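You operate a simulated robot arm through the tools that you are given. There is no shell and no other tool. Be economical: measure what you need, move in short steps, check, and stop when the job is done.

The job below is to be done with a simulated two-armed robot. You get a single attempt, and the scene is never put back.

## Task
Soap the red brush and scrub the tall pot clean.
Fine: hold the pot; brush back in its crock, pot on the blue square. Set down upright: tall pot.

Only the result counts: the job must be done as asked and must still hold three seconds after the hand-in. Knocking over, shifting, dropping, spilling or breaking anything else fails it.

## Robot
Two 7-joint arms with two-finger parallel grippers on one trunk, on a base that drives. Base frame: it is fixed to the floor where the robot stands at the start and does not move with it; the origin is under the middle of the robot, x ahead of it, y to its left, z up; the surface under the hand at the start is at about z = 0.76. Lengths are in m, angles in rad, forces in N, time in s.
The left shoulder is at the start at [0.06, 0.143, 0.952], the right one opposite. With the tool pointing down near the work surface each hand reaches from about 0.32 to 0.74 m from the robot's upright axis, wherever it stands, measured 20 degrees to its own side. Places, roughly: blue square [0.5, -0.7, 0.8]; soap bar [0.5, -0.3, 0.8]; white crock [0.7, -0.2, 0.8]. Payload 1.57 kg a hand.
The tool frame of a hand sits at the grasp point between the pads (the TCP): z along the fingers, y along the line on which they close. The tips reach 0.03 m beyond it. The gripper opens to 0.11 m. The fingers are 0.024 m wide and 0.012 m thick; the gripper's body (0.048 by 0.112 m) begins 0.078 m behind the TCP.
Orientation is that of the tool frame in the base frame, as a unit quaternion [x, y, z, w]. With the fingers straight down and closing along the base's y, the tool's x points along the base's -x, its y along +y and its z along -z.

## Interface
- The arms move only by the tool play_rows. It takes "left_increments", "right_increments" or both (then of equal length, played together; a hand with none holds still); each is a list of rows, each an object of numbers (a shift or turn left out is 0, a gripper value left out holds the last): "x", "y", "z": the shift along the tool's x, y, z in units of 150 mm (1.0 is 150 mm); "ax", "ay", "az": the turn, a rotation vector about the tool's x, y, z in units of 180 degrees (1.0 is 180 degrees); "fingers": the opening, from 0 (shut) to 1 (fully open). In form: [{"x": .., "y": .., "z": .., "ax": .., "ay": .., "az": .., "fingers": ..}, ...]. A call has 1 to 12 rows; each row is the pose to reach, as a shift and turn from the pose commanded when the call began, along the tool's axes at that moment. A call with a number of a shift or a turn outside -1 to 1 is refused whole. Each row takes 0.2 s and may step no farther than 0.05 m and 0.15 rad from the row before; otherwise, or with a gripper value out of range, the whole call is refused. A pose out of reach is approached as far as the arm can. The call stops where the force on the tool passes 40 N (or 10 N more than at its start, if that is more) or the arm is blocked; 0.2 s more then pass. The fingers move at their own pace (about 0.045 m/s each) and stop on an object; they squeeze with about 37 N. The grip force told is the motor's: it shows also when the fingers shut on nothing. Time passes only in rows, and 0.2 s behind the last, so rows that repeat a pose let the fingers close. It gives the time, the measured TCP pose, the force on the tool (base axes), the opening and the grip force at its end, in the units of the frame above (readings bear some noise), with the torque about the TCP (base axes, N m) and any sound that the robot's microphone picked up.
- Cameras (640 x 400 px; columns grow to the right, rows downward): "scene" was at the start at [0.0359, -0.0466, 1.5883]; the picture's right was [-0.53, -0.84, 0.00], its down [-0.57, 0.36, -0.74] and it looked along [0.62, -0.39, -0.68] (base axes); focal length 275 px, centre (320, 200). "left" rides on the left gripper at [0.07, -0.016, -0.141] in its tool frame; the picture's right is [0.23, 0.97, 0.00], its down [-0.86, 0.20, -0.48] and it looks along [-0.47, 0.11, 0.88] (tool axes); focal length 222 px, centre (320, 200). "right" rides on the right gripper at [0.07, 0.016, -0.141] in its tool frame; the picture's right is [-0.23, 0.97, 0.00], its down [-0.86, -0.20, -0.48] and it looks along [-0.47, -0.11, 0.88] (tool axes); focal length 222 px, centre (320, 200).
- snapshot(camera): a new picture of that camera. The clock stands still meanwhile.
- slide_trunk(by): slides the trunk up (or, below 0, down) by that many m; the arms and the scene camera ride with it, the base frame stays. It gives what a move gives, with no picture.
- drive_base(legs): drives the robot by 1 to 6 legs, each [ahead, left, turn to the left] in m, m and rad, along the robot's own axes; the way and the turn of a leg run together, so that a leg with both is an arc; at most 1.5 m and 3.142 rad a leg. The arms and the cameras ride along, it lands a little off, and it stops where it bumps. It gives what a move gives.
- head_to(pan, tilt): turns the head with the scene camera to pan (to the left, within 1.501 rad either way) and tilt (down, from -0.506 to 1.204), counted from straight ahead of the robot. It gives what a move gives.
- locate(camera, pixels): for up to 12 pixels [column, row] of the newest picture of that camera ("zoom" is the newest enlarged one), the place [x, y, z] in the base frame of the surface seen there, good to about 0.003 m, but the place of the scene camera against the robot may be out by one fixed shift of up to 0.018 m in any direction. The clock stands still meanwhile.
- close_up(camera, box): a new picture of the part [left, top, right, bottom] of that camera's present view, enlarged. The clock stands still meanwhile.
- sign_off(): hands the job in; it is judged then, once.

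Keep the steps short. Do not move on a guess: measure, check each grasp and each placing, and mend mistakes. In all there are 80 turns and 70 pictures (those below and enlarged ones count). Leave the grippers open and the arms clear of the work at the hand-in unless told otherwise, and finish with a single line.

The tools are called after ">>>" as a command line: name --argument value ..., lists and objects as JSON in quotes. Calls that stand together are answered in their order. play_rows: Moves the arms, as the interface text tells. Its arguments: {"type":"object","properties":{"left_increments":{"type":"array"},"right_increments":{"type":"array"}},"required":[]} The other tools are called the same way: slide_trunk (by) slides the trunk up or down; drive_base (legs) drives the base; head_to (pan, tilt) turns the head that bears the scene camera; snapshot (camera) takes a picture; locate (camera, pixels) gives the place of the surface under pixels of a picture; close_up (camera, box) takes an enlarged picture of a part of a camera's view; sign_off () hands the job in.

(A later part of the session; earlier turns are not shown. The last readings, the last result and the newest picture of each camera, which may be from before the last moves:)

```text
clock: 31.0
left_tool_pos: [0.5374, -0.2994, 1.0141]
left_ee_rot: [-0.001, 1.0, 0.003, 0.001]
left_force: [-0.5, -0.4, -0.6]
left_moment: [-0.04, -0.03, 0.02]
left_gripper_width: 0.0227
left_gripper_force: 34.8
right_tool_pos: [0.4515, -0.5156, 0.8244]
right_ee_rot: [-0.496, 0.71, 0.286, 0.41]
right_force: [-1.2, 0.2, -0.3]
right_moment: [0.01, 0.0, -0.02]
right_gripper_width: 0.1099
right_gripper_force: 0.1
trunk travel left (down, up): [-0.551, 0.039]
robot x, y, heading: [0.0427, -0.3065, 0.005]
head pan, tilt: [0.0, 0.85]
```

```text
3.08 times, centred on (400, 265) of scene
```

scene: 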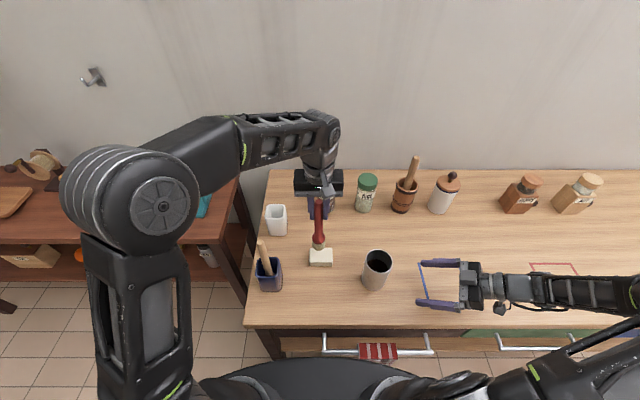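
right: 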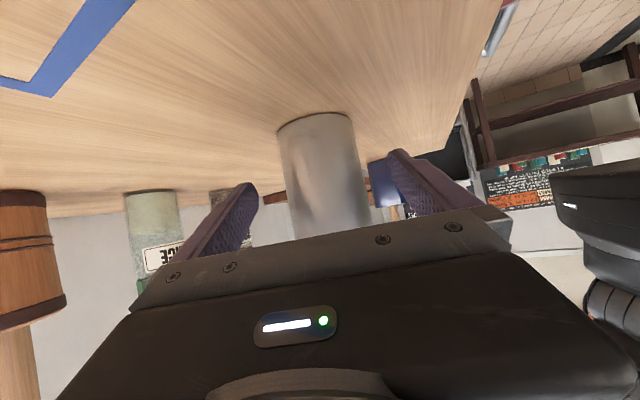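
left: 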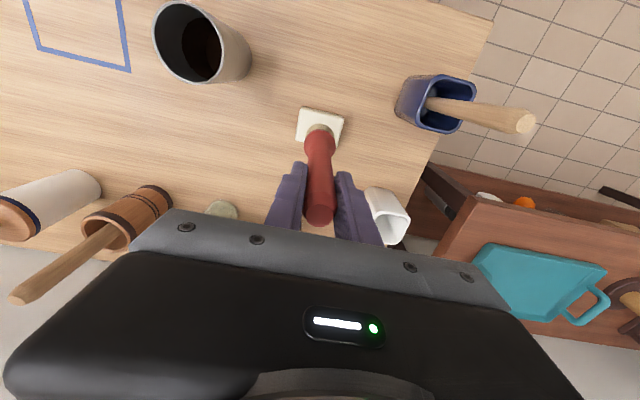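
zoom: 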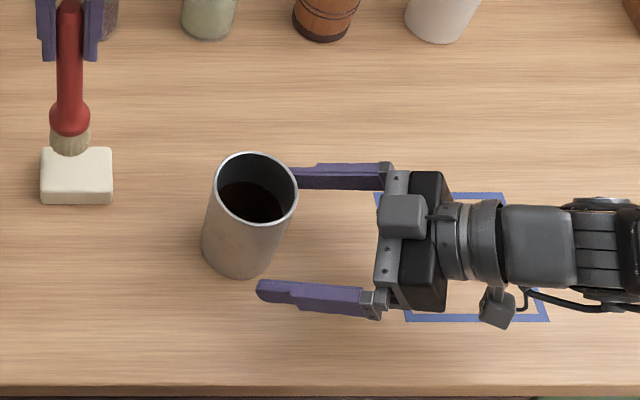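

Aligned and straddling the pot. I'll advance the last 0.05 m so the pads centre on the pot axis, then close.

>>> play_rows --right_increments '[{"x": -0.083, "y": 0.01, "z": 0.143}, {"x": -0.165, "y": 0.02, "z": 0.286}, {"x": -0.165, "y": 0.02, "z": 0.286}, {"x": -0.165, "y": 0.02, "z": 0.286, "fingers": 0.6}, {"x": -0.165, "y": 0.02, "z": 0.286, "fingers": 0.6}, {"x": -0.165, "y": 0.02, "z": 0.286, "fingers": 0.4}, {"x": -0.165, "y": 0.02, "z": 0.286, "fingers": 0.4}, {"x": -0.165, "y": 0.02, "z": 0.286, "fingers": 0.4}, {"x": -0.165, "y": 0.02, "z": 0.286, "fingers": 0.4}]'

>>> close_up --camera "scene" --box '[300, 200, 500, 330]'

```text
clock: 33.0
left_tool_pos: [0.5388, -0.2999, 1.0143]
left_ee_rot: [-0.001, 1.0, 0.003, 0.002]
left_force: [0.4, 0.7, -0.7]
left_moment: [-0.08, -0.01, -0.04]
left_gripper_width: 0.0227
left_gripper_force: 35.3
right_tool_pos: [0.4653, -0.4677, 0.8243]
right_ee_rot: [-0.497, 0.71, 0.286, 0.409]
right_force: [0.3, -0.4, 1.7]
right_moment: [-0.05, -0.16, 0.0]
right_gripper_width: 0.0726
right_gripper_force: 37.2
trunk travel left (down, up): [-0.551, 0.039]
robot x, y, heading: [0.0442, -0.3018, 0.001]
head pan, tilt: [0.0, 0.85]
```

```text
3.08 times, centred on (400, 265) of scene
```

zoom: 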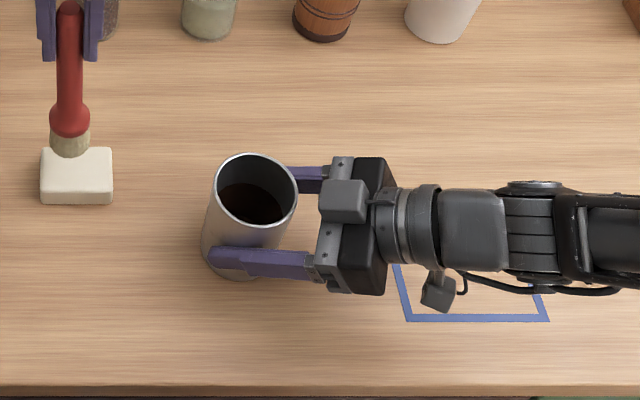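

The pot is held at 72.6 mm with 37 N. Now the left hand rises, so the bristle tip clears the rim, and swings over toward the pot.

>>> play_rows --left_increments '[{"z": -0.19}, {"z": -0.38}, {"z": -0.38, "x": 0.1, "y": -0.2}, {"z": -0.38, "x": 0.2, "y": -0.4}, {"z": -0.38, "x": 0.3, "y": -0.6}, {"z": -0.38, "x": 0.4, "y": -0.8}, {"z": -0.38, "x": 0.48, "y": -0.98}, {"z": -0.38, "x": 0.48, "y": -0.98}]'

>>> close_up --camera "scene" --box '[320, 160, 440, 300]'

>>> close_up --camera "left" --box '[220, 70, 420, 230]'

```text
clock: 34.8
left_tool_pos: [0.4655, -0.447, 1.0704]
left_ee_rot: [-0.001, 1.0, 0.002, 0.001]
left_force: [-0.3, 1.0, -0.7]
left_moment: [0.05, -0.03, 0.02]
left_gripper_width: 0.0224
left_gripper_force: 35.2
right_tool_pos: [0.4654, -0.4689, 0.8253]
right_ee_rot: [-0.497, 0.71, 0.286, 0.409]
right_force: [0.1, -0.9, 2.7]
right_moment: [-0.04, -0.17, -0.02]
right_gripper_width: 0.0723
right_gripper_force: 37.1
trunk travel left (down, up): [-0.551, 0.039]
robot x, y, heading: [0.0407, -0.3033, 0.0]
head pan, tilt: [0.0, 0.85]
```

```text
2.86 times, centred on (380, 230) of scene
```

zoom: 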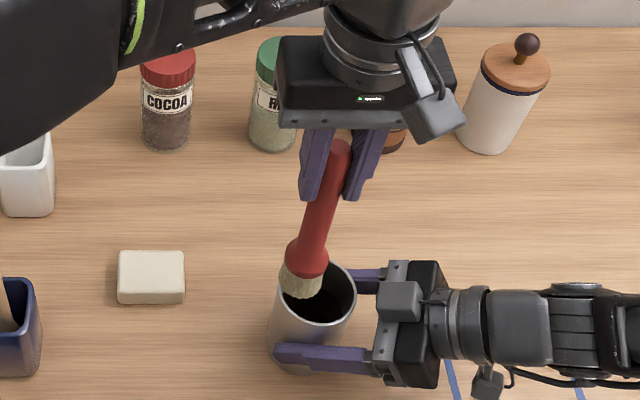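

```text
2.50 times, centred on (320, 150) of left
```

zoom: 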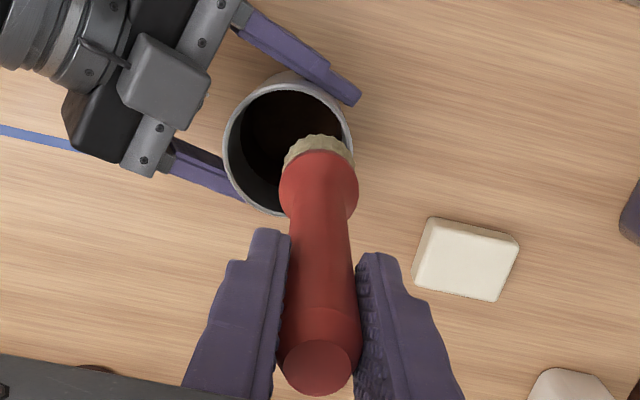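

>>> locate --camera "zoom" --pixels '[[318, 140], [290, 158], [350, 155], [282, 185], [357, 185], [285, 330], [358, 330], [317, 370], [225, 150], [352, 130], [283, 87], [262, 208]]'

```text
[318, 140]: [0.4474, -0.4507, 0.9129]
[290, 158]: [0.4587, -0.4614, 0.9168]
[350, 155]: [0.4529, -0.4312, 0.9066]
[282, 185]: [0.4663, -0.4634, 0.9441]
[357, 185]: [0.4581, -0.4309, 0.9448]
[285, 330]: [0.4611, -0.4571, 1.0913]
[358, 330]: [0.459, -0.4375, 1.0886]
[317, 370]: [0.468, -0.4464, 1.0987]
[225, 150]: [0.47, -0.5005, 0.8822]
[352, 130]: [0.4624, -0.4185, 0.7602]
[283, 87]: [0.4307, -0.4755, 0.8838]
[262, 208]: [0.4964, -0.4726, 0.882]
```

The brush is vertical (axis y≈-0.4465) and the pot centre is y≈-0.465. I'll shift 18 mm to centre it, then lower it into the pot to just above the bottom.

>>> play_rows --left_increments '[{"y": -0.12}, {"y": -0.12}, {"y": -0.12, "z": 0.2}, {"y": -0.12, "z": 0.4}, {"y": -0.12, "z": 0.55}, {"y": -0.12, "z": 0.7}, {"y": -0.12, "z": 0.78}, {"y": -0.12, "z": 0.78}]'

>>> close_up --camera "scene" --box '[320, 160, 440, 300]'

>>> close_up --camera "left" --box '[220, 70, 420, 230]'

```text
clock: 36.6
left_tool_pos: [0.4656, -0.4656, 0.9525]
left_ee_rot: [-0.001, 1.0, 0.002, 0.002]
left_force: [-0.9, 0.2, 0.3]
left_moment: [0.03, 0.01, 0.01]
left_gripper_width: 0.0227
left_gripper_force: 35.3
right_tool_pos: [0.4644, -0.47, 0.8242]
right_ee_rot: [-0.497, 0.71, 0.287, 0.409]
right_force: [-0.5, -1.5, 3.5]
right_moment: [-0.1, -0.19, -0.09]
right_gripper_width: 0.0722
right_gripper_force: 36.3
trunk travel left (down, up): [-0.551, 0.039]
robot x, y, heading: [0.0428, -0.3051, -0.001]
head pan, tilt: [0.0, 0.85]
```

```text
2.86 times, centred on (380, 230) of scene
```

zoom: 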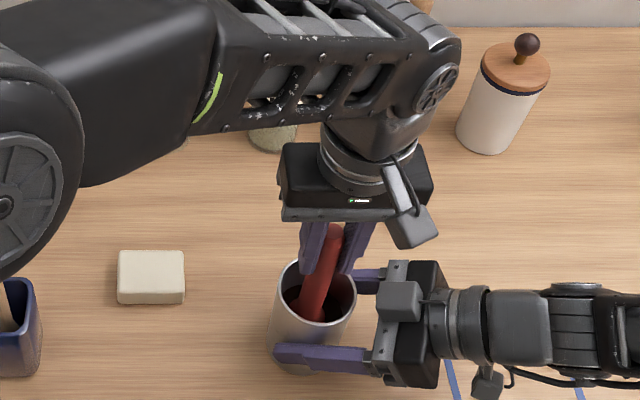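

```text
2.50 times, centred on (320, 150) of left
```

zoom: 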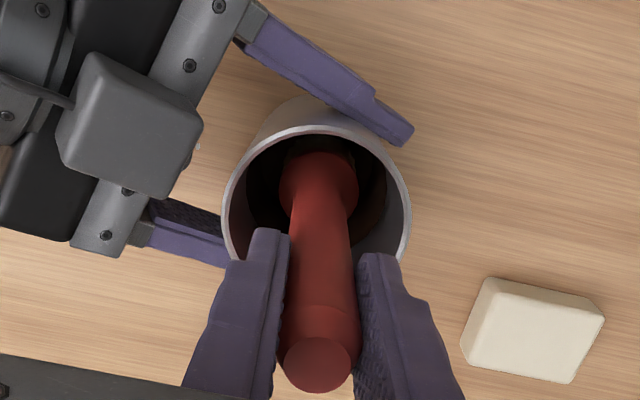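

Well centred. I'll lower it slowly to find the bottom.

>>> play_rows --left_increments '[{"z": 0.03}, {"z": 0.05}, {"z": 0.07}, {"z": 0.085}, {"z": 0.1}, {"z": 0.1}]'

```text
clock: 38.0
left_tool_pos: [0.4679, -0.465, 0.9398]
left_ee_rot: [-0.001, 1.0, 0.001, 0.001]
left_force: [-2.5, 1.6, 27.1]
left_moment: [0.41, 0.44, -0.07]
left_gripper_width: 0.0228
left_gripper_force: 35.2
right_tool_pos: [0.4651, -0.4689, 0.8244]
right_ee_rot: [-0.497, 0.71, 0.286, 0.409]
right_force: [5.8, -1.2, -8.4]
right_moment: [0.51, -0.71, -0.08]
right_gripper_width: 0.0719
right_gripper_force: 37.0
trunk travel left (down, up): [-0.551, 0.039]
robot x, y, heading: [0.0506, -0.3006, 0.001]
head pan, tilt: [0.0, 0.85]
```

The bottom is touched with 27 N. I'll scrub in circles of 12 mm radius with slightly eased pressure.

>>> play_rows --left_increments '[{"z": -0.005, "x": 0.04}, {"z": -0.005, "x": 0.08}, {"z": -0.005, "x": 0.057, "y": 0.057}, {"z": -0.005, "y": 0.08}, {"z": -0.005, "x": -0.057, "y": 0.057}, {"z": -0.005, "x": -0.08}, {"z": -0.005, "x": -0.057, "y": -0.057}, {"z": -0.005, "y": -0.08}, {"z": -0.005, "x": 0.057, "y": -0.057}, {"z": -0.005, "x": 0.08}, {"z": -0.005, "x": 0.0}, {"z": -0.005}]'

>>> close_up --camera "left" --box '[260, 90, 380, 190]'

```text
clock: 40.6
left_tool_pos: [0.4668, -0.4637, 0.9387]
left_ee_rot: [-0.001, 1.0, 0.003, 0.0]
left_force: [0.2, 0.4, 0.2]
left_moment: [-0.01, 0.03, 0.01]
left_gripper_width: 0.0221
left_gripper_force: 35.3
right_tool_pos: [0.4654, -0.4688, 0.8255]
right_ee_rot: [-0.497, 0.709, 0.287, 0.41]
right_force: [1.9, 0.9, 2.8]
right_moment: [-0.07, -0.22, -0.01]
right_gripper_width: 0.0716
right_gripper_force: 36.9
trunk travel left (down, up): [-0.551, 0.039]
robot x, y, heading: [0.0437, -0.303, -0.001]
head pan, tilt: [0.0, 0.85]
```

```text
4.00 times, centred on (320, 140) of left
```

zoom: 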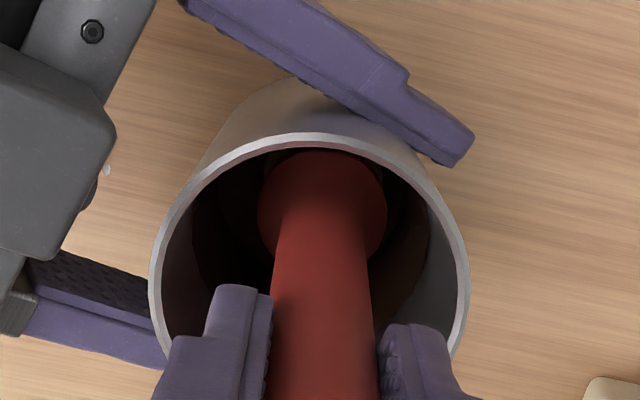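

The force has faded as the handle slid a little in the grip. I'll press again gradually while circling.

>>> play_rows --left_increments '[{"z": 0.012}, {"z": 0.014, "x": 0.08}, {"z": 0.015, "x": 0.057, "y": 0.057}, {"z": 0.016, "y": 0.08}, {"z": 0.017, "x": -0.057, "y": 0.057}, {"z": 0.018, "x": -0.08}, {"z": 0.019, "x": -0.057, "y": -0.057}, {"z": 0.02, "y": -0.08}, {"z": 0.021, "x": 0.057, "y": -0.057}, {"z": 0.022, "x": 0.08}, {"z": 0.022, "x": -0.05}, {"z": 0.022}]'

>>> play_rows --left_increments '[{"z": 0.008}, {"z": 0.01, "x": 0.08}, {"z": 0.011, "x": 0.057, "y": 0.057}, {"z": 0.012, "y": 0.08}, {"z": 0.013, "x": -0.057, "y": 0.057}, {"z": 0.014, "x": -0.08}, {"z": 0.015, "x": -0.057, "y": -0.057}, {"z": 0.016, "y": -0.08}, {"z": 0.017, "x": 0.057, "y": -0.057}, {"z": 0.018, "x": 0.08}, {"z": 0.018, "x": -0.05}, {"z": 0.018}]'

```text
clock: 43.2
left_tool_pos: [0.4695, -0.4642, 0.9354]
left_ee_rot: [-0.001, 1.0, 0.001, 0.003]
left_force: [5.0, -1.3, 13.7]
left_moment: [-0.26, -1.1, 0.0]
left_gripper_width: 0.022
left_gripper_force: 34.9
right_tool_pos: [0.4651, -0.4682, 0.825]
right_ee_rot: [-0.496, 0.709, 0.287, 0.41]
right_force: [-1.3, -2.9, -0.1]
right_moment: [-0.38, -0.21, -0.05]
right_gripper_width: 0.0715
right_gripper_force: 37.2
trunk travel left (down, up): [-0.551, 0.039]
robot x, y, heading: [0.0443, -0.3062, 0.005]
head pan, tilt: [0.0, 0.85]
```

```text
clock: 45.8
left_tool_pos: [0.4666, -0.4647, 0.9314]
left_ee_rot: [-0.001, 1.0, 0.004, 0.0]
left_force: [1.1, 0.3, 1.5]
left_moment: [0.09, -0.16, -0.05]
left_gripper_width: 0.0222
left_gripper_force: 34.5
right_tool_pos: [0.466, -0.4698, 0.8251]
right_ee_rot: [-0.498, 0.709, 0.287, 0.409]
right_force: [-1.4, 0.2, 1.7]
right_moment: [0.01, -0.1, -0.02]
right_gripper_width: 0.0714
right_gripper_force: 37.0
trunk travel left (down, up): [-0.551, 0.039]
robot x, y, heading: [0.0424, -0.3051, 0.002]
head pan, tilt: [0.0, 0.85]
```

Two loaded circles done. I'll lift the brush out and aside to inspect the pot's inside.

>>> play_rows --left_increments '[{"z": -0.2}, {"z": -0.4}, {"z": -0.6}, {"z": -0.8}, {"z": -0.9}, {"z": -0.9, "y": 0.25, "x": -0.1}, {"z": -0.9, "y": 0.5, "x": -0.2}, {"z": -0.9, "y": 0.75, "x": -0.3}, {"z": -0.9, "y": 0.98, "x": -0.4}, {"z": -0.9, "y": 0.98, "x": -0.4}]'

>>> close_up --camera "scene" --box '[330, 220, 430, 310]'

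>>> snapshot --camera "left"

```text
clock: 48.0
left_tool_pos: [0.5266, -0.3169, 1.0694]
left_ee_rot: [-0.001, 1.0, 0.003, 0.001]
left_force: [0.1, 0.4, -1.5]
left_moment: [0.04, 0.03, -0.03]
left_gripper_width: 0.0222
left_gripper_force: 35.2
right_tool_pos: [0.4649, -0.4678, 0.8246]
right_ee_rot: [-0.497, 0.709, 0.287, 0.409]
right_force: [0.0, -2.3, 7.8]
right_moment: [-0.15, -0.29, -0.06]
right_gripper_width: 0.0711
right_gripper_force: 36.6
trunk travel left (down, up): [-0.551, 0.039]
robot x, y, heading: [0.0426, -0.3022, 0.001]
head pan, tilt: [0.0, 0.85]
```

```text
4.44 times, centred on (380, 265) of scene
```

zoom: 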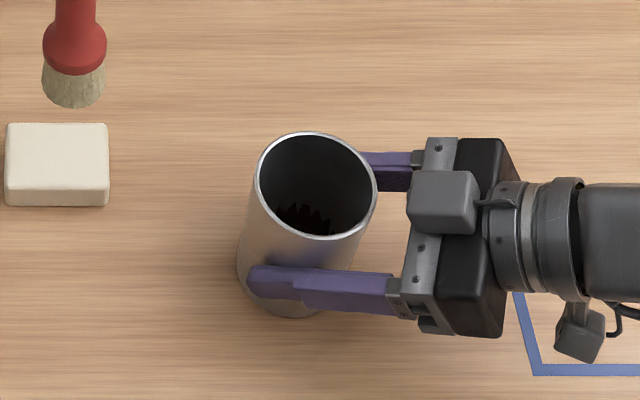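

```text
28 pictures are left
```

left: 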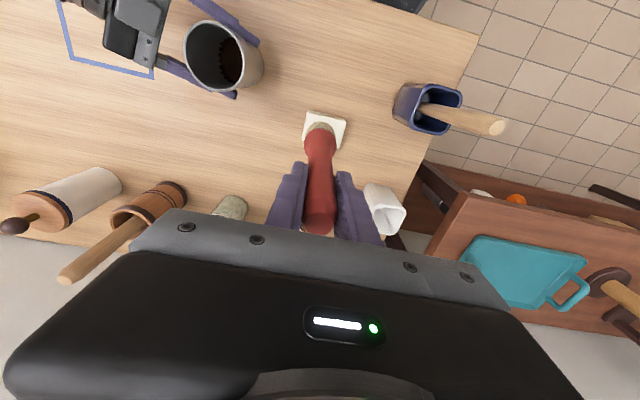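

The grime is visibly reduced and now has a scalloped edge, so the soaped brush works. I'll look closer at what remains.

>>> close_up --camera "left" --box '[180, 10, 270, 100]'

>>> close_up --camera "scene" --box '[384, 246, 420, 278]'

```text
4.44 times, centred on (225, 55) of left
```

zoom: 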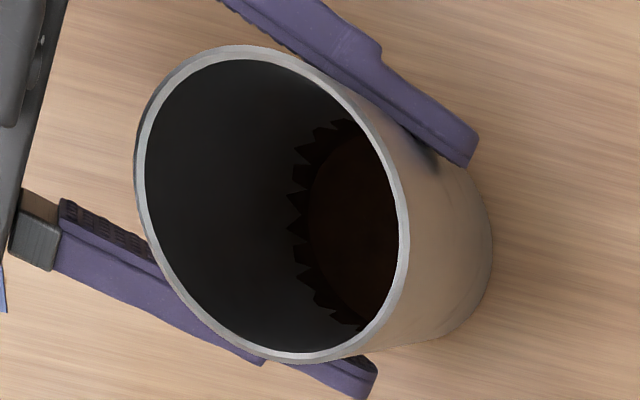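

```text
12.50 times, centred on (402, 262) of scene
```

zoom: 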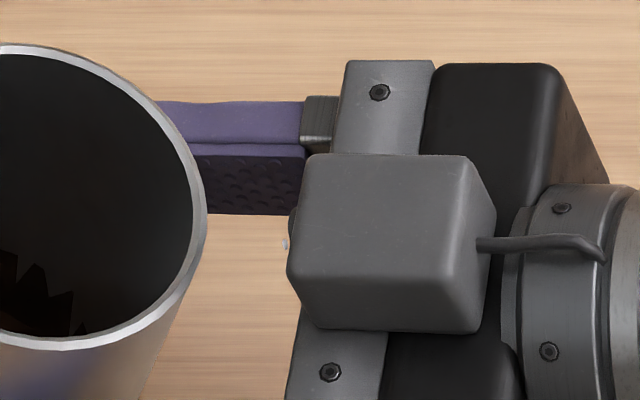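

The view is oblique. I'll place the left camera straight above the pot, keeping the brush beyond the pot and above the rim, to see the bottom.

>>> play_rows --left_increments '[{"x": -0.07, "y": 0.0}, {"x": -0.07, "y": -0.25}, {"x": -0.07, "y": -0.5}, {"x": -0.07, "y": -0.75}, {"x": -0.07, "y": -0.88}, {"x": -0.07, "y": -0.88}]'

>>> close_up --camera "left" --box '[270, 30, 370, 130]'

```text
clock: 49.4
left_tool_pos: [0.5373, -0.4397, 1.0676]
left_ee_rot: [0.0, 1.0, 0.003, 0.0]
left_force: [-0.2, 0.2, -0.2]
left_moment: [0.03, 0.02, 0.0]
left_gripper_width: 0.0221
left_gripper_force: 34.4
left hand out of reach, approached as far as the arm can: row 5, 6
right_tool_pos: [0.4647, -0.4686, 0.8244]
right_ee_rot: [-0.497, 0.709, 0.287, 0.41]
right_force: [-0.5, -1.1, 7.4]
right_moment: [-0.1, -0.28, -0.05]
right_gripper_width: 0.0712
right_gripper_force: 36.4
trunk travel left (down, up): [-0.551, 0.039]
robot x, y, heading: [0.0451, -0.3037, -0.003]
head pan, tilt: [0.0, 0.85]
```

```text
4.00 times, centred on (320, 80) of left
```

zoom: 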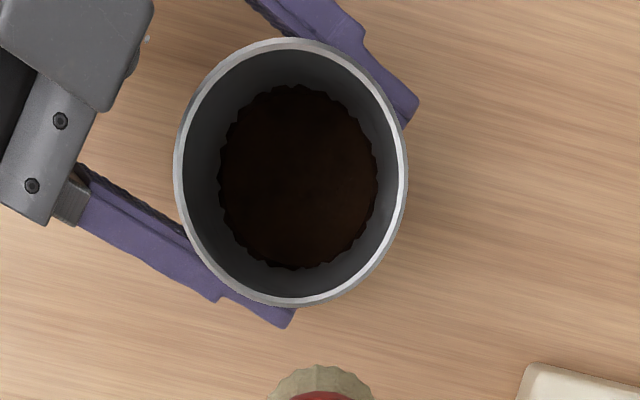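

>>> locate --camera "zoom" --pixels '[[298, 83], [298, 92], [298, 110], [298, 178], [298, 262], [298, 275], [225, 180], [214, 180], [372, 180], [384, 180], [290, 45], [290, 300]]'

```text
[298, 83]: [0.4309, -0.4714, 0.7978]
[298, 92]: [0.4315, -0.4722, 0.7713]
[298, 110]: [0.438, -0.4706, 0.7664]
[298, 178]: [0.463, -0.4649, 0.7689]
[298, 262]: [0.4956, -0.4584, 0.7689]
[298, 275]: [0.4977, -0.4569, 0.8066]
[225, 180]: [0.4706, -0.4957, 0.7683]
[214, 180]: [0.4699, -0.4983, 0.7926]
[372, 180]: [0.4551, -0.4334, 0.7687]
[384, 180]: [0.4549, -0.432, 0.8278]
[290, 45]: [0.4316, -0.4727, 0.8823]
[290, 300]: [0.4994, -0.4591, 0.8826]
```

The bottom (z 0.768) is still brown. The grime covers the floor and the foot of the wall, so more scrubbing is needed. I'll return above the pot centre (0.464,-0.465).

>>> play_rows --left_increments '[{"x": 0.15, "y": -0.03}, {"x": 0.33, "y": -0.07}, {"x": 0.49, "y": -0.12}, {"x": 0.49, "y": -0.12}, {"x": 0.49, "y": -0.12}]'

```text
clock: 50.6
left_tool_pos: [0.4623, -0.4579, 1.0678]
left_ee_rot: [-0.001, 1.0, 0.004, 0.001]
left_force: [-0.1, -0.5, -0.9]
left_moment: [-0.01, 0.01, 0.02]
left_gripper_width: 0.0221
left_gripper_force: 35.1
right_tool_pos: [0.464, -0.469, 0.825]
right_ee_rot: [-0.497, 0.709, 0.287, 0.41]
right_force: [-1.4, -0.5, 5.6]
right_moment: [-0.09, -0.18, -0.06]
right_gripper_width: 0.071
right_gripper_force: 37.4
trunk travel left (down, up): [-0.551, 0.039]
robot x, y, heading: [0.0438, -0.3013, 0.0]
head pan, tilt: [0.0, 0.85]
```

>>> play_rows --left_increments '[{"x": -0.008, "y": -0.047}, {"x": -0.008, "y": -0.047, "z": 0.25}, {"x": -0.008, "y": -0.047, "z": 0.5}, {"x": -0.008, "y": -0.047, "z": 0.75}, {"x": -0.008, "y": -0.047, "z": 0.87}, {"x": -0.008, "y": -0.047, "z": 0.89}, {"x": -0.008, "y": -0.047, "z": 0.91}, {"x": -0.008, "y": -0.047, "z": 0.92}, {"x": -0.008, "y": -0.047, "z": 0.92}]'

```text
clock: 52.6
left_tool_pos: [0.4653, -0.4649, 0.9307]
left_ee_rot: [0.0, 1.0, 0.001, 0.002]
left_force: [-3.3, 1.8, 21.1]
left_moment: [0.28, 0.24, 0.0]
left_gripper_width: 0.0223
left_gripper_force: 35.5
right_tool_pos: [0.4657, -0.4691, 0.8247]
right_ee_rot: [-0.497, 0.71, 0.286, 0.409]
right_force: [3.6, 2.5, -4.9]
right_moment: [0.33, -0.47, 0.09]
right_gripper_width: 0.0712
right_gripper_force: 37.3
trunk travel left (down, up): [-0.551, 0.039]
robot x, y, heading: [0.0465, -0.3066, 0.001]
head pan, tilt: [0.0, 0.85]
```

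In contact at 21 N. Now wider circles (about 14 mm) with the pressure held up, then cross strokes.

>>> play_rows --left_increments '[{"x": 0.05}, {"x": 0.095, "z": 0.001}, {"z": 0.002, "x": 0.067, "y": 0.067}, {"z": 0.003, "y": 0.095}, {"z": 0.004, "x": -0.067, "y": 0.067}, {"z": 0.005, "x": -0.095}, {"z": 0.006, "x": -0.067, "y": -0.067}, {"z": 0.007, "y": -0.095}, {"z": 0.008, "x": 0.067, "y": -0.067}, {"z": 0.009, "x": 0.095}, {"z": 0.01, "x": 0.067, "y": 0.067}, {"z": 0.01}]'

>>> play_rows --left_increments '[{"x": 0.05, "z": 0.002}, {"x": 0.095, "z": 0.003}, {"z": 0.004, "x": 0.067, "y": 0.067}, {"z": 0.005, "y": 0.095}, {"z": 0.006, "x": -0.067, "y": 0.067}, {"z": 0.007, "x": -0.095}, {"z": 0.008, "x": -0.067, "y": -0.067}, {"z": 0.009, "y": -0.095}, {"z": 0.01, "x": 0.067, "y": -0.067}, {"z": 0.011, "x": 0.095}, {"z": 0.012, "x": 0.067, "y": 0.067}, {"z": 0.012}]'

>>> play_rows --left_increments '[{"x": 0.05, "z": 0.003}, {"x": 0.08, "z": 0.004}, {"z": 0.005, "x": -0.08}, {"z": 0.006, "x": 0.08}, {"z": 0.007, "x": -0.08}, {"z": 0.008}, {"z": 0.009, "y": 0.08}, {"z": 0.01, "y": -0.08}, {"z": 0.011, "y": 0.08}, {"z": 0.012, "y": -0.08}, {"z": 0.012}, {"z": 0.012}]'

```text
clock: 55.2
left_tool_pos: [0.4653, -0.4639, 0.9278]
left_ee_rot: [0.0, 1.0, 0.003, -0.001]
left_force: [0.7, 0.1, -1.2]
left_moment: [0.03, 0.02, -0.01]
left_gripper_width: 0.0222
left_gripper_force: 34.8
right_tool_pos: [0.466, -0.4691, 0.8241]
right_ee_rot: [-0.497, 0.709, 0.286, 0.41]
right_force: [1.0, -0.3, 0.5]
right_moment: [-0.04, -0.19, -0.01]
right_gripper_width: 0.0714
right_gripper_force: 36.8
trunk travel left (down, up): [-0.551, 0.039]
robot x, y, heading: [0.0442, -0.3012, 0.004]
head pan, tilt: [0.0, 0.85]
```

```text
clock: 57.8
left_tool_pos: [0.4634, -0.464, 0.9265]
left_ee_rot: [-0.001, 1.0, 0.004, 0.0]
left_force: [-1.6, 0.4, 2.6]
left_moment: [0.05, 0.12, 0.02]
left_gripper_width: 0.0223
left_gripper_force: 35.3
right_tool_pos: [0.4655, -0.4694, 0.8252]
right_ee_rot: [-0.496, 0.71, 0.286, 0.409]
right_force: [-0.9, 1.4, 2.5]
right_moment: [0.03, -0.16, 0.07]
right_gripper_width: 0.0711
right_gripper_force: 36.7
trunk travel left (down, up): [-0.551, 0.039]
robot x, y, heading: [0.0456, -0.3037, 0.0]
head pan, tilt: [0.0, 0.85]
```

```text
clock: 60.4
left_tool_pos: [0.4648, -0.4671, 0.9254]
left_ee_rot: [0.0, 1.0, 0.0, 0.002]
left_force: [0.1, -8.0, 23.3]
left_moment: [-1.14, -0.27, -0.12]
left_gripper_width: 0.0226
left_gripper_force: 35.2
right_tool_pos: [0.4644, -0.4684, 0.8243]
right_ee_rot: [-0.497, 0.709, 0.288, 0.409]
right_force: [0.0, 7.4, -12.4]
right_moment: [0.04, 0.04, 0.11]
right_gripper_width: 0.0713
right_gripper_force: 36.8
trunk travel left (down, up): [-0.551, 0.039]
robot x, y, heading: [0.0441, -0.3023, 0.002]
head pan, tilt: [0.0, 0.85]
```

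I'll lift out and look straight down into the pot again.

>>> play_rows --left_increments '[{"z": -0.25}, {"z": -0.5}, {"z": -0.75}, {"z": -0.94}, {"z": -0.94, "x": -0.25, "y": 0.1}, {"z": -0.94, "x": -0.48, "y": 0.18}, {"z": -0.94, "x": -0.48, "y": 0.18}]'

>>> close_up --camera "left" --box '[270, 30, 370, 130]'

```text
clock: 62.0
left_tool_pos: [0.5376, -0.4388, 1.0664]
left_ee_rot: [-0.001, 1.0, 0.003, 0.001]
left_force: [-0.9, -0.7, -0.8]
left_moment: [-0.02, 0.02, 0.05]
left_gripper_width: 0.0224
left_gripper_force: 35.3
right_tool_pos: [0.4658, -0.4686, 0.8258]
right_ee_rot: [-0.497, 0.709, 0.286, 0.41]
right_force: [-0.3, 0.4, 3.2]
right_moment: [-0.04, -0.11, -0.02]
right_gripper_width: 0.071
right_gripper_force: 37.1
trunk travel left (down, up): [-0.551, 0.039]
robot x, y, heading: [0.0417, -0.3005, -0.002]
head pan, tilt: [0.0, 0.85]
```

```text
4.00 times, centred on (320, 80) of left
```

zoom: 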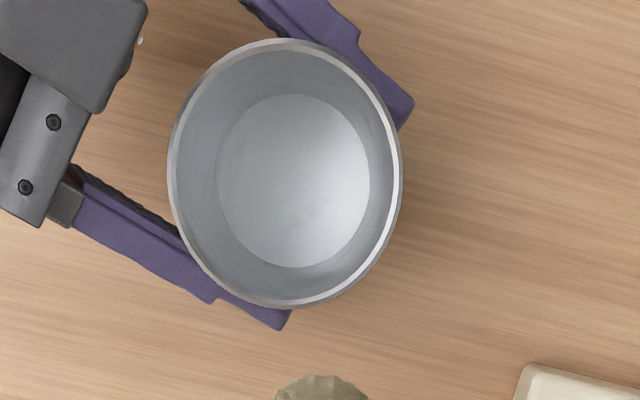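

The pot is clean inside. Now I'll carry the brush back toward the crock, first along +y well above the table.

>>> play_rows --left_increments '[{"y": 0.25}, {"y": 0.5}, {"y": 0.75}, {"y": 0.98}]'

>>> play_rows --left_increments '[{"y": 0.3}, {"y": 0.6}, {"y": 0.9}, {"y": 0.9, "x": -0.2}, {"y": 0.9, "x": -0.4, "z": 0.1}, {"y": 0.9, "x": -0.58, "z": 0.15}, {"y": 0.9, "x": -0.58, "z": 0.15}]'

>>> close_up --camera "left" --box '[220, 70, 420, 230]'

```text
clock: 63.0
left_tool_pos: [0.5363, -0.2914, 1.0674]
left_ee_rot: [-0.001, 1.0, 0.002, 0.001]
left_force: [-0.3, -0.1, -0.4]
left_moment: [0.0, 0.01, 0.01]
left_gripper_width: 0.0223
left_gripper_force: 35.1
right_tool_pos: [0.4646, -0.4681, 0.8232]
right_ee_rot: [-0.497, 0.71, 0.287, 0.408]
right_force: [-0.2, 0.0, 2.7]
right_moment: [-0.01, -0.22, 0.0]
right_gripper_width: 0.0713
right_gripper_force: 36.9
trunk travel left (down, up): [-0.551, 0.039]
robot x, y, heading: [0.0453, -0.3024, -0.002]
head pan, tilt: [0.0, 0.85]
```

```text
clock: 64.6
left_tool_pos: [0.6236, -0.1564, 1.0445]
left_ee_rot: [-0.001, 1.0, 0.003, 0.0]
left_force: [-0.1, 0.5, -0.2]
left_moment: [0.01, -0.01, 0.01]
left_gripper_width: 0.0221
left_gripper_force: 35.5
right_tool_pos: [0.4656, -0.469, 0.8241]
right_ee_rot: [-0.496, 0.71, 0.286, 0.41]
right_force: [-0.6, 1.1, 3.9]
right_moment: [0.03, -0.11, 0.02]
right_gripper_width: 0.0712
right_gripper_force: 36.7
trunk travel left (down, up): [-0.551, 0.039]
robot x, y, heading: [0.0449, -0.3027, 0.001]
head pan, tilt: [0.0, 0.85]
```

```text
2.50 times, centred on (320, 150) of left
```

zoom: 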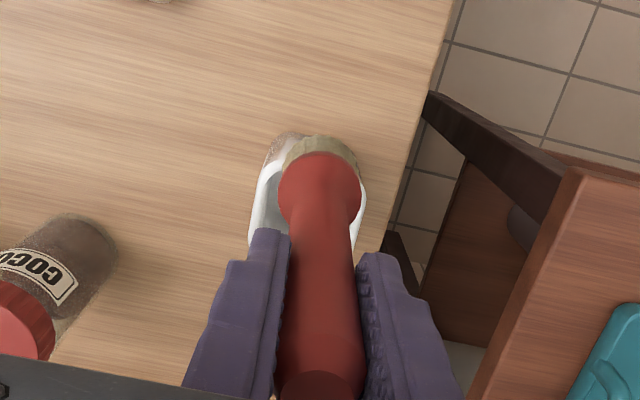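

>>> locate --camera "zoom" --pixels '[[320, 142], [291, 160], [350, 158], [279, 188], [360, 190], [276, 345], [362, 345], [320, 388], [255, 190], [365, 200], [268, 178]]'

```text
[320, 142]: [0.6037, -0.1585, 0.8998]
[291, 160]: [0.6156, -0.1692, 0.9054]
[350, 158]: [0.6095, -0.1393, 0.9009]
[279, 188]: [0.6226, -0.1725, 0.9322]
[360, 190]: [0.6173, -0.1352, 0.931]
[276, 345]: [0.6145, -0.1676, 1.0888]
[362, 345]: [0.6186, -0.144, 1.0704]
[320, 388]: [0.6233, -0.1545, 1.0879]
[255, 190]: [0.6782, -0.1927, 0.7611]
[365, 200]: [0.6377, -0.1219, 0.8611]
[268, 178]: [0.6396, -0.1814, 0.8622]
```

The brush axis is at about (0.6225,-0.154) and the crock centre at (0.658,-0.155). I'll move 35 mm ahead and check before lowering.

>>> play_rows --left_increments '[{"x": -0.12}, {"x": -0.237, "y": -0.005}, {"x": -0.237, "y": -0.005}]'

>>> close_up --camera "left" --box '[250, 90, 390, 230]'

>>> close_up --camera "scene" --box '[235, 130, 325, 245]'

```text
clock: 65.4
left_tool_pos: [0.6596, -0.1564, 1.0437]
left_ee_rot: [-0.001, 1.0, 0.002, 0.001]
left_force: [-0.1, 0.8, -0.5]
left_moment: [-0.01, 0.03, -0.01]
left_gripper_width: 0.022
left_gripper_force: 34.8
right_tool_pos: [0.4654, -0.4686, 0.8255]
right_ee_rot: [-0.496, 0.709, 0.287, 0.41]
right_force: [-2.3, -0.2, 4.7]
right_moment: [-0.07, -0.15, 0.0]
right_gripper_width: 0.071
right_gripper_force: 36.9
trunk travel left (down, up): [-0.551, 0.039]
robot x, y, heading: [0.0451, -0.3012, 0.001]
head pan, tilt: [0.0, 0.85]
```

```text
2.86 times, centred on (320, 160) of left
```

zoom: 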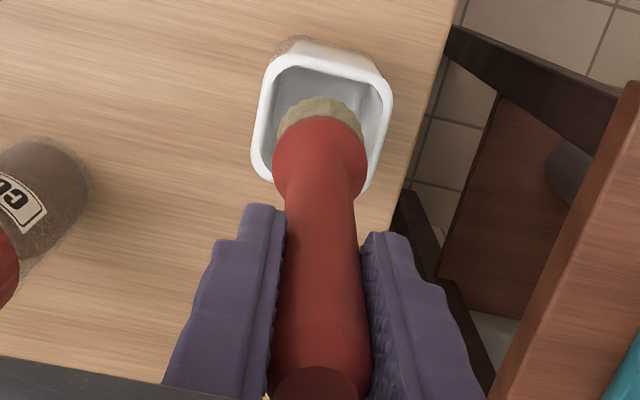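

```text
3.48 times, centred on (280, 188) of scene
```

zoom: 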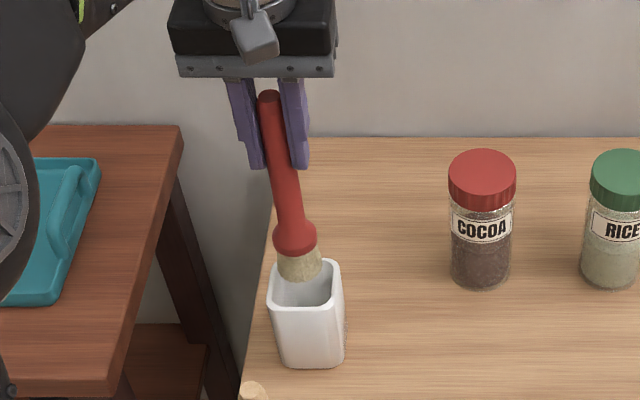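

The bristles are inside the crock's outline. I'll lower with a 2 mm correction, slowing toward the floor.

>>> play_rows --left_increments '[{"y": 0.012}, {"y": 0.012, "z": 0.15}, {"y": 0.012, "z": 0.3}, {"y": 0.012, "z": 0.45}, {"y": 0.012, "z": 0.6}, {"y": 0.012, "z": 0.7}, {"y": 0.012, "z": 0.74}, {"y": 0.012, "z": 0.77}, {"y": 0.012, "z": 0.78}, {"y": 0.012, "z": 0.78}]'

>>> close_up --camera "scene" --box '[235, 130, 325, 245]'

```text
clock: 67.6
left_tool_pos: [0.6581, -0.1537, 0.9275]
left_ee_rot: [0.0, 1.0, 0.002, 0.001]
left_force: [-0.7, 0.4, -1.3]
left_moment: [0.0, 0.01, 0.01]
left_gripper_width: 0.0223
left_gripper_force: 34.5
right_tool_pos: [0.4654, -0.4698, 0.8243]
right_ee_rot: [-0.496, 0.71, 0.286, 0.41]
right_force: [-0.4, -0.2, 2.8]
right_moment: [-0.08, -0.16, -0.06]
right_gripper_width: 0.0712
right_gripper_force: 36.5
trunk travel left (down, up): [-0.551, 0.039]
robot x, y, heading: [0.0395, -0.2996, 0.004]
head pan, tilt: [0.0, 0.85]
```

```text
3.48 times, centred on (280, 188) of scene
```

zoom: 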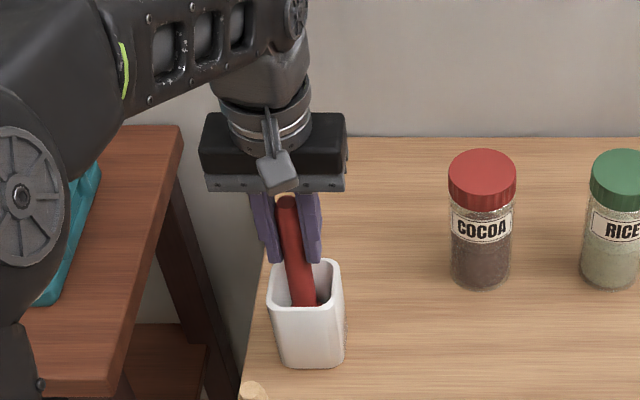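

It's in the crock with no contact yet. I'll ease down until it touches.

>>> play_rows --left_increments '[{"z": 0.01}, {"z": 0.02}, {"z": 0.025}, {"z": 0.025}]'

```text
clock: 68.6
left_tool_pos: [0.658, -0.1548, 0.9268]
left_ee_rot: [-0.001, 1.0, 0.003, 0.004]
left_force: [-2.6, 2.0, 27.5]
left_moment: [0.17, 0.06, -0.01]
left_gripper_width: 0.0221
left_gripper_force: 35.0
right_tool_pos: [0.4635, -0.4686, 0.8241]
right_ee_rot: [-0.498, 0.709, 0.287, 0.41]
right_force: [0.2, -0.6, 0.4]
right_moment: [-0.02, 0.0, -0.01]
right_gripper_width: 0.0711
right_gripper_force: 36.4
trunk travel left (down, up): [-0.551, 0.039]
robot x, y, heading: [0.0438, -0.3015, 0.001]
head pan, tilt: [0.0, 0.85]
```

Touching at 27 N. I'll ease off 2 mm, then open the fingers.

>>> play_rows --left_increments '[{"z": -0.013}, {"z": -0.013}, {"z": -0.013, "fingers": 0.4}, {"z": -0.013, "fingers": 0.7}, {"z": -0.013, "fingers": 1.0}, {"z": -0.013, "fingers": 1.0}, {"z": -0.013, "fingers": 1.0}, {"z": -0.013, "fingers": 1.0}]'

>>> snapshot --camera "left"

```text
clock: 70.4
left_tool_pos: [0.6594, -0.1545, 0.9265]
left_ee_rot: [0.0, 1.0, 0.002, 0.0]
left_force: [-1.0, -0.1, 0.1]
left_moment: [0.0, -0.02, 0.0]
left_gripper_width: 0.1102
left_gripper_force: 0.1
right_tool_pos: [0.4655, -0.4679, 0.824]
right_ee_rot: [-0.497, 0.71, 0.287, 0.409]
right_force: [1.6, 1.1, 1.5]
right_moment: [0.07, -0.18, 0.02]
right_gripper_width: 0.0712
right_gripper_force: 37.2
trunk travel left (down, up): [-0.551, 0.039]
robot x, y, heading: [0.0445, -0.3017, -0.003]
head pan, tilt: [0.0, 0.85]
```

```text
19 pictures are left
```

left: 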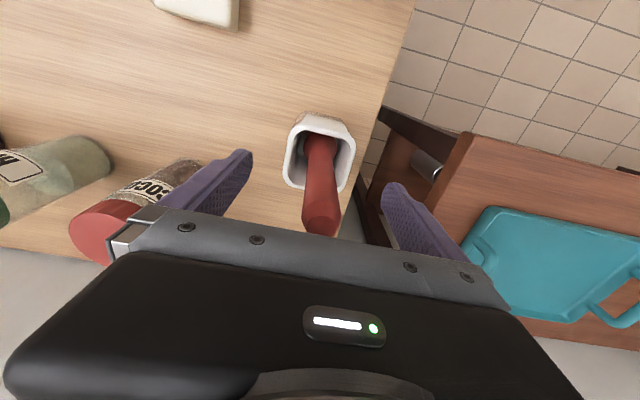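

The brush stands freely in its crock. The left hand goes straight up, while the right lifts the pot 0.03 m slowly.

>>> play_rows --left_increments '[{"z": -0.15}, {"z": -0.3}, {"z": -0.45}, {"z": -0.6}, {"z": -0.75}, {"z": -0.75, "x": 0.25}, {"z": -0.75, "x": 0.5}, {"z": -0.75, "x": 0.5}]' --right_increments '[{"x": 0, "z": 0}, {"x": -0.03, "z": -0.017}, {"x": -0.06, "z": -0.033}, {"x": -0.09, "z": -0.05}, {"x": -0.12, "z": -0.067}, {"x": -0.15, "z": -0.085}, {"x": -0.173, "z": -0.1}, {"x": -0.173, "z": -0.1}]'

>>> snapshot --camera "scene"

```text
clock: 72.2
left_tool_pos: [0.5835, -0.1548, 1.0398]
left_ee_rot: [-0.001, 1.0, 0.003, 0.002]
left_force: [0.6, -0.3, -0.1]
left_moment: [0.03, 0.04, -0.05]
left_gripper_width: 0.11
left_gripper_force: 0.1
right_tool_pos: [0.4658, -0.4679, 0.8544]
right_ee_rot: [-0.497, 0.709, 0.287, 0.409]
right_force: [-0.2, -0.4, -2.2]
right_moment: [0.0, -0.02, 0.02]
right_gripper_width: 0.071
right_gripper_force: 37.4
trunk travel left (down, up): [-0.551, 0.039]
robot x, y, heading: [0.0436, -0.3021, 0.004]
head pan, tilt: [0.0, 0.85]
```

```text
18 pictures are left
```

scene: 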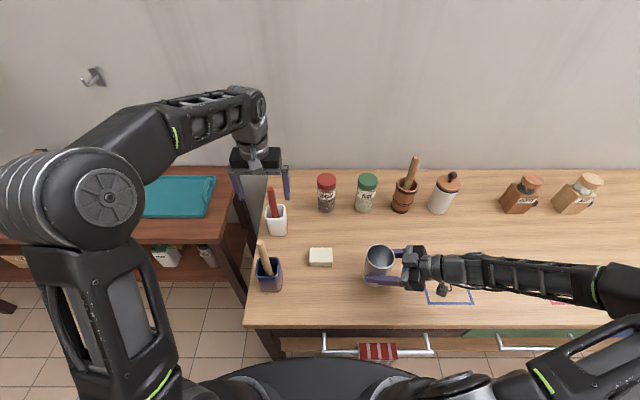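

The pot is lifted and level. I'll carry it toward the blue square (centre about (0.463,-0.681)), first 70 % of the way.

>>> play_rows --right_increments '[{"x": 0.068, "y": -0.047, "z": -0.118}, {"x": 0.136, "y": -0.095, "z": -0.236}, {"x": 0.204, "y": -0.142, "z": -0.353}, {"x": 0.271, "y": -0.189, "z": -0.471}, {"x": 0.339, "y": -0.236, "z": -0.589}, {"x": 0.407, "y": -0.284, "z": -0.707}, {"x": 0.475, "y": -0.331, "z": -0.825}, {"x": 0.475, "y": -0.331, "z": -0.825}]'

>>> play_rows --right_increments '[{"x": 0.068, "y": -0.047, "z": -0.118}, {"x": 0.136, "y": -0.095, "z": -0.236}, {"x": 0.204, "y": -0.142, "z": -0.353}, {"x": 0.204, "y": -0.142, "z": -0.353}]'

>>> close_up --camera "scene" --box '[370, 210, 530, 330]'

```text
clock: 74.0
left_tool_pos: [0.5839, -0.1546, 1.0395]
left_ee_rot: [-0.001, 1.0, 0.002, 0.001]
left_force: [-0.1, 0.2, 0.4]
left_moment: [-0.02, -0.02, 0.02]
left_gripper_width: 0.1101
left_gripper_force: 0.0
right_tool_pos: [0.4642, -0.6204, 0.8543]
right_ee_rot: [-0.497, 0.71, 0.287, 0.409]
right_force: [0.0, 0.2, -1.6]
right_moment: [0.02, 0.0, 0.02]
right_gripper_width: 0.071
right_gripper_force: 36.9
trunk travel left (down, up): [-0.551, 0.039]
robot x, y, heading: [0.0448, -0.3051, -0.002]
head pan, tilt: [0.0, 0.85]
```

```text
clock: 75.0
left_tool_pos: [0.5846, -0.155, 1.0396]
left_ee_rot: [-0.001, 1.0, 0.003, 0.002]
left_force: [-0.1, -0.7, -1.0]
left_moment: [-0.01, 0.03, 0.01]
left_gripper_width: 0.11
left_gripper_force: 0.0
right_tool_pos: [0.463, -0.6847, 0.8551]
right_ee_rot: [-0.496, 0.709, 0.287, 0.41]
right_force: [0.2, 0.1, -1.8]
right_moment: [-0.02, -0.01, 0.01]
right_gripper_width: 0.0713
right_gripper_force: 36.8
trunk travel left (down, up): [-0.551, 0.039]
robot x, y, heading: [0.0471, -0.3025, 0.001]
head pan, tilt: [0.0, 0.85]
```

```text
3.33 times, centred on (450, 270) of scene
```

zoom: 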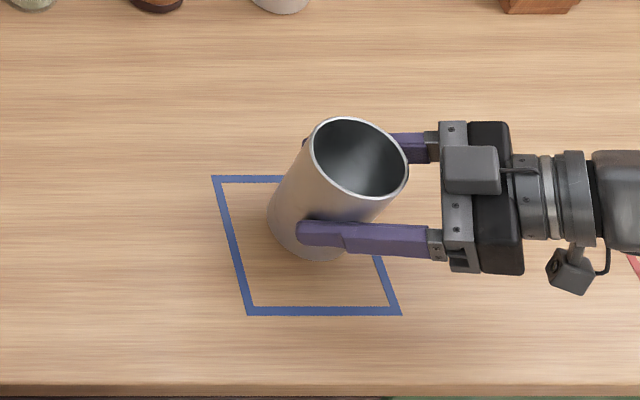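

>>> locate --camera "zoom" --pixels '[[215, 179], [250, 311], [396, 311], [280, 179], [312, 150], [405, 175], [345, 196], [345, 120], [300, 200], [310, 255]]'

```text
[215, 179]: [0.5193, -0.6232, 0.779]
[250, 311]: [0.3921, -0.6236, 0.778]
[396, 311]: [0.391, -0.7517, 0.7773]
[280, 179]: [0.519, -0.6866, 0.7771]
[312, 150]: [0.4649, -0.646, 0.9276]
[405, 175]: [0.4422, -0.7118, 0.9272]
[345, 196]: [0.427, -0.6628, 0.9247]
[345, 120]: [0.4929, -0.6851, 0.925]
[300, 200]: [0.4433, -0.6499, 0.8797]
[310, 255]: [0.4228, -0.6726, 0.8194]
```

Relative to the square's centre in the same picture, the pot needs (-5,-7) mm. I'll shift that and lower 30 mm slowly to the table.

>>> play_rows --right_increments '[{"x": 0.024, "y": 0.018, "z": -0.043}, {"x": 0.024, "y": 0.018, "z": -0.043}, {"x": 0.074, "y": 0.018, "z": -0.014}, {"x": 0.124, "y": 0.018, "z": 0.015}, {"x": 0.164, "y": 0.018, "z": 0.038}, {"x": 0.184, "y": 0.018, "z": 0.05}, {"x": 0.192, "y": 0.018, "z": 0.054}, {"x": 0.198, "y": 0.018, "z": 0.058}, {"x": 0.198, "y": 0.018, "z": 0.058}]'

>>> close_up --camera "scene" --box '[370, 210, 530, 330]'

```text
clock: 77.0
left_tool_pos: [0.5838, -0.1535, 1.0398]
left_ee_rot: [-0.001, 1.0, 0.003, 0.001]
left_force: [-0.4, 0.0, -0.4]
left_moment: [-0.02, -0.01, 0.01]
left_gripper_width: 0.1099
left_gripper_force: 0.2
right_tool_pos: [0.4576, -0.6899, 0.8247]
right_ee_rot: [-0.497, 0.709, 0.287, 0.409]
right_force: [-0.7, 0.9, -0.1]
right_moment: [-0.02, -0.01, -0.02]
right_gripper_width: 0.0711
right_gripper_force: 37.3
trunk travel left (down, up): [-0.551, 0.039]
robot x, y, heading: [0.045, -0.3031, 0.0]
head pan, tilt: [0.0, 0.85]
```

```text
3.33 times, centred on (450, 270) of scene
```

zoom: 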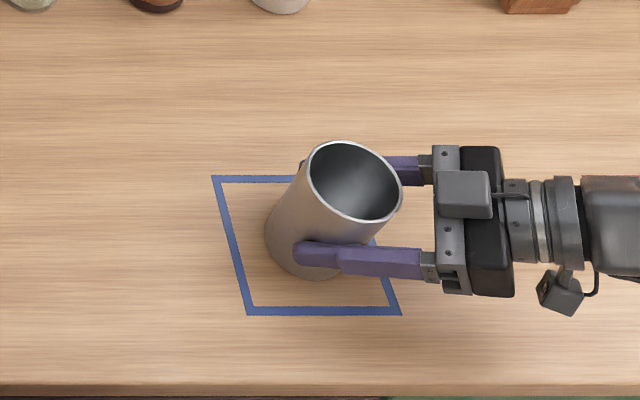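

The weight is nearly taken by the table (-0.1 N against -1.8 N in the air). One more millimetre down, then open a little and then fully.

>>> play_rows --right_increments '[{"x": 0.006, "z": 0.003}, {"x": 0.009, "z": 0.005}]'

>>> play_rows --right_increments '[{"fingers": 0.7}, {"fingers": 0.8}, {"fingers": 1.0}, {"fingers": 1.0}, {"fingers": 1.0}]'

>>> snapshot --camera "right"

```text
clock: 77.6
left_tool_pos: [0.5831, -0.1549, 1.0414]
left_ee_rot: [-0.001, 1.0, 0.002, 0.001]
left_force: [-0.9, -0.4, -0.3]
left_moment: [-0.02, 0.01, 0.04]
left_gripper_width: 0.1101
left_gripper_force: 0.0
right_tool_pos: [0.4578, -0.6898, 0.8251]
right_ee_rot: [-0.498, 0.709, 0.286, 0.409]
right_force: [-1.5, -3.4, 12.0]
right_moment: [-0.41, -0.04, -0.01]
right_gripper_width: 0.0713
right_gripper_force: 37.3
trunk travel left (down, up): [-0.551, 0.039]
robot x, y, heading: [0.046, -0.3022, -0.0]
head pan, tilt: [0.0, 0.85]
```

```text
clock: 78.8
left_tool_pos: [0.5841, -0.1546, 1.0401]
left_ee_rot: [-0.001, 1.0, 0.003, 0.001]
left_force: [0.1, 0.8, 0.0]
left_moment: [0.01, -0.01, 0.01]
left_gripper_width: 0.1101
left_gripper_force: 0.0
right_tool_pos: [0.4554, -0.6899, 0.8225]
right_ee_rot: [-0.497, 0.709, 0.287, 0.409]
right_force: [-0.4, 1.5, -0.2]
right_moment: [0.01, 0.0, -0.03]
right_gripper_width: 0.1102
right_gripper_force: 0.0
trunk travel left (down, up): [-0.551, 0.039]
robot x, y, heading: [0.0472, -0.3009, 0.002]
head pan, tilt: [0.0, 0.85]
```

```text
15 pictures are left
```

right: 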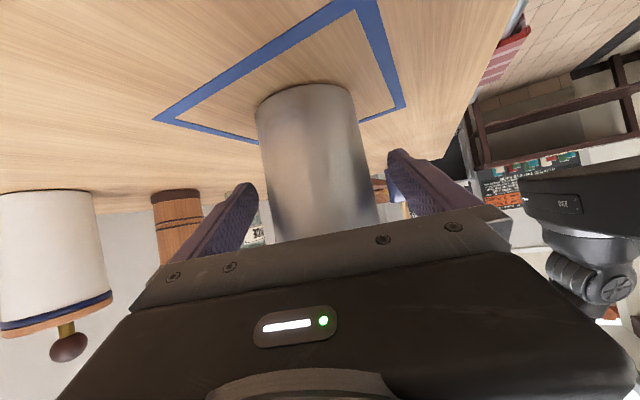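

The pot stands free between the open fingers. I'll back straight out 0.13 m, then rise.

>>> play_rows --right_increments '[{"x": 0.086, "z": -0.15}, {"x": 0.173, "z": -0.3}, {"x": 0.259, "z": -0.45}, {"x": 0.346, "z": -0.6}, {"x": 0.432, "z": -0.75}, {"x": 0.29, "z": -0.83}, {"x": 0.15, "z": -0.91}, {"x": 0.0, "z": -0.99}, {"x": 0.0, "z": -0.99}]'

>>> snapshot --camera "scene"

>>> close_up --camera "scene" --box '[370, 210, 530, 330]'

```text
clock: 80.8
left_tool_pos: [0.5857, -0.1551, 1.0389]
left_ee_rot: [0.0, 1.0, 0.002, 0.001]
left_force: [-0.5, 0.1, 0.4]
left_moment: [0.0, -0.01, -0.03]
left_gripper_width: 0.11
left_gripper_force: 0.1
right_tool_pos: [0.4222, -0.784, 0.8329]
right_ee_rot: [-0.497, 0.71, 0.285, 0.409]
right_force: [0.0, -0.1, -0.5]
right_moment: [0.01, -0.01, 0.01]
right_gripper_width: 0.1097
right_gripper_force: 0.1
right hand out of reach, approached as far as the arm can: row 4, 5, 6, 7, 8, 9
trunk travel left (down, up): [-0.551, 0.039]
robot x, y, heading: [0.0459, -0.3017, -0.001]
head pan, tilt: [0.0, 0.85]
```

```text
14 pictures are left
```

scene: 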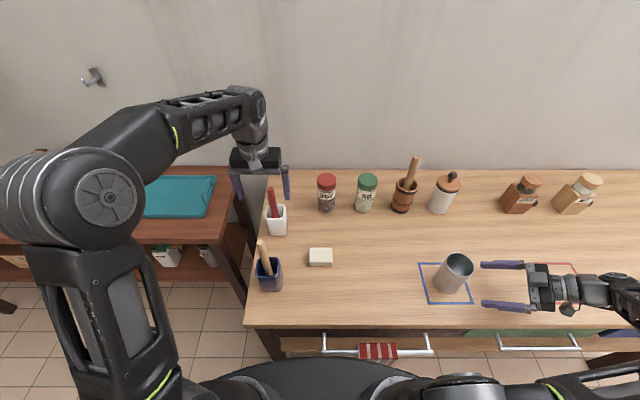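

```text
3.33 times, centred on (450, 270) of scene
```

zoom: 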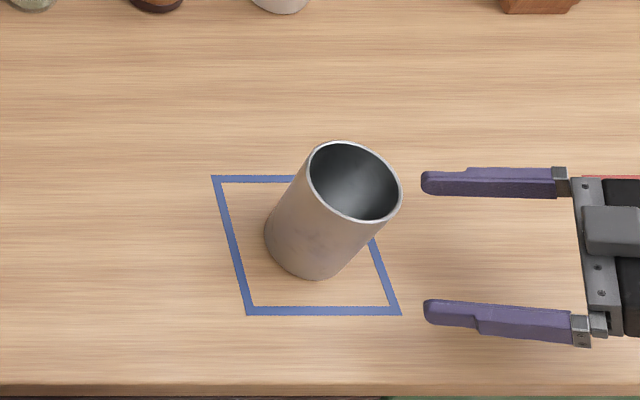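

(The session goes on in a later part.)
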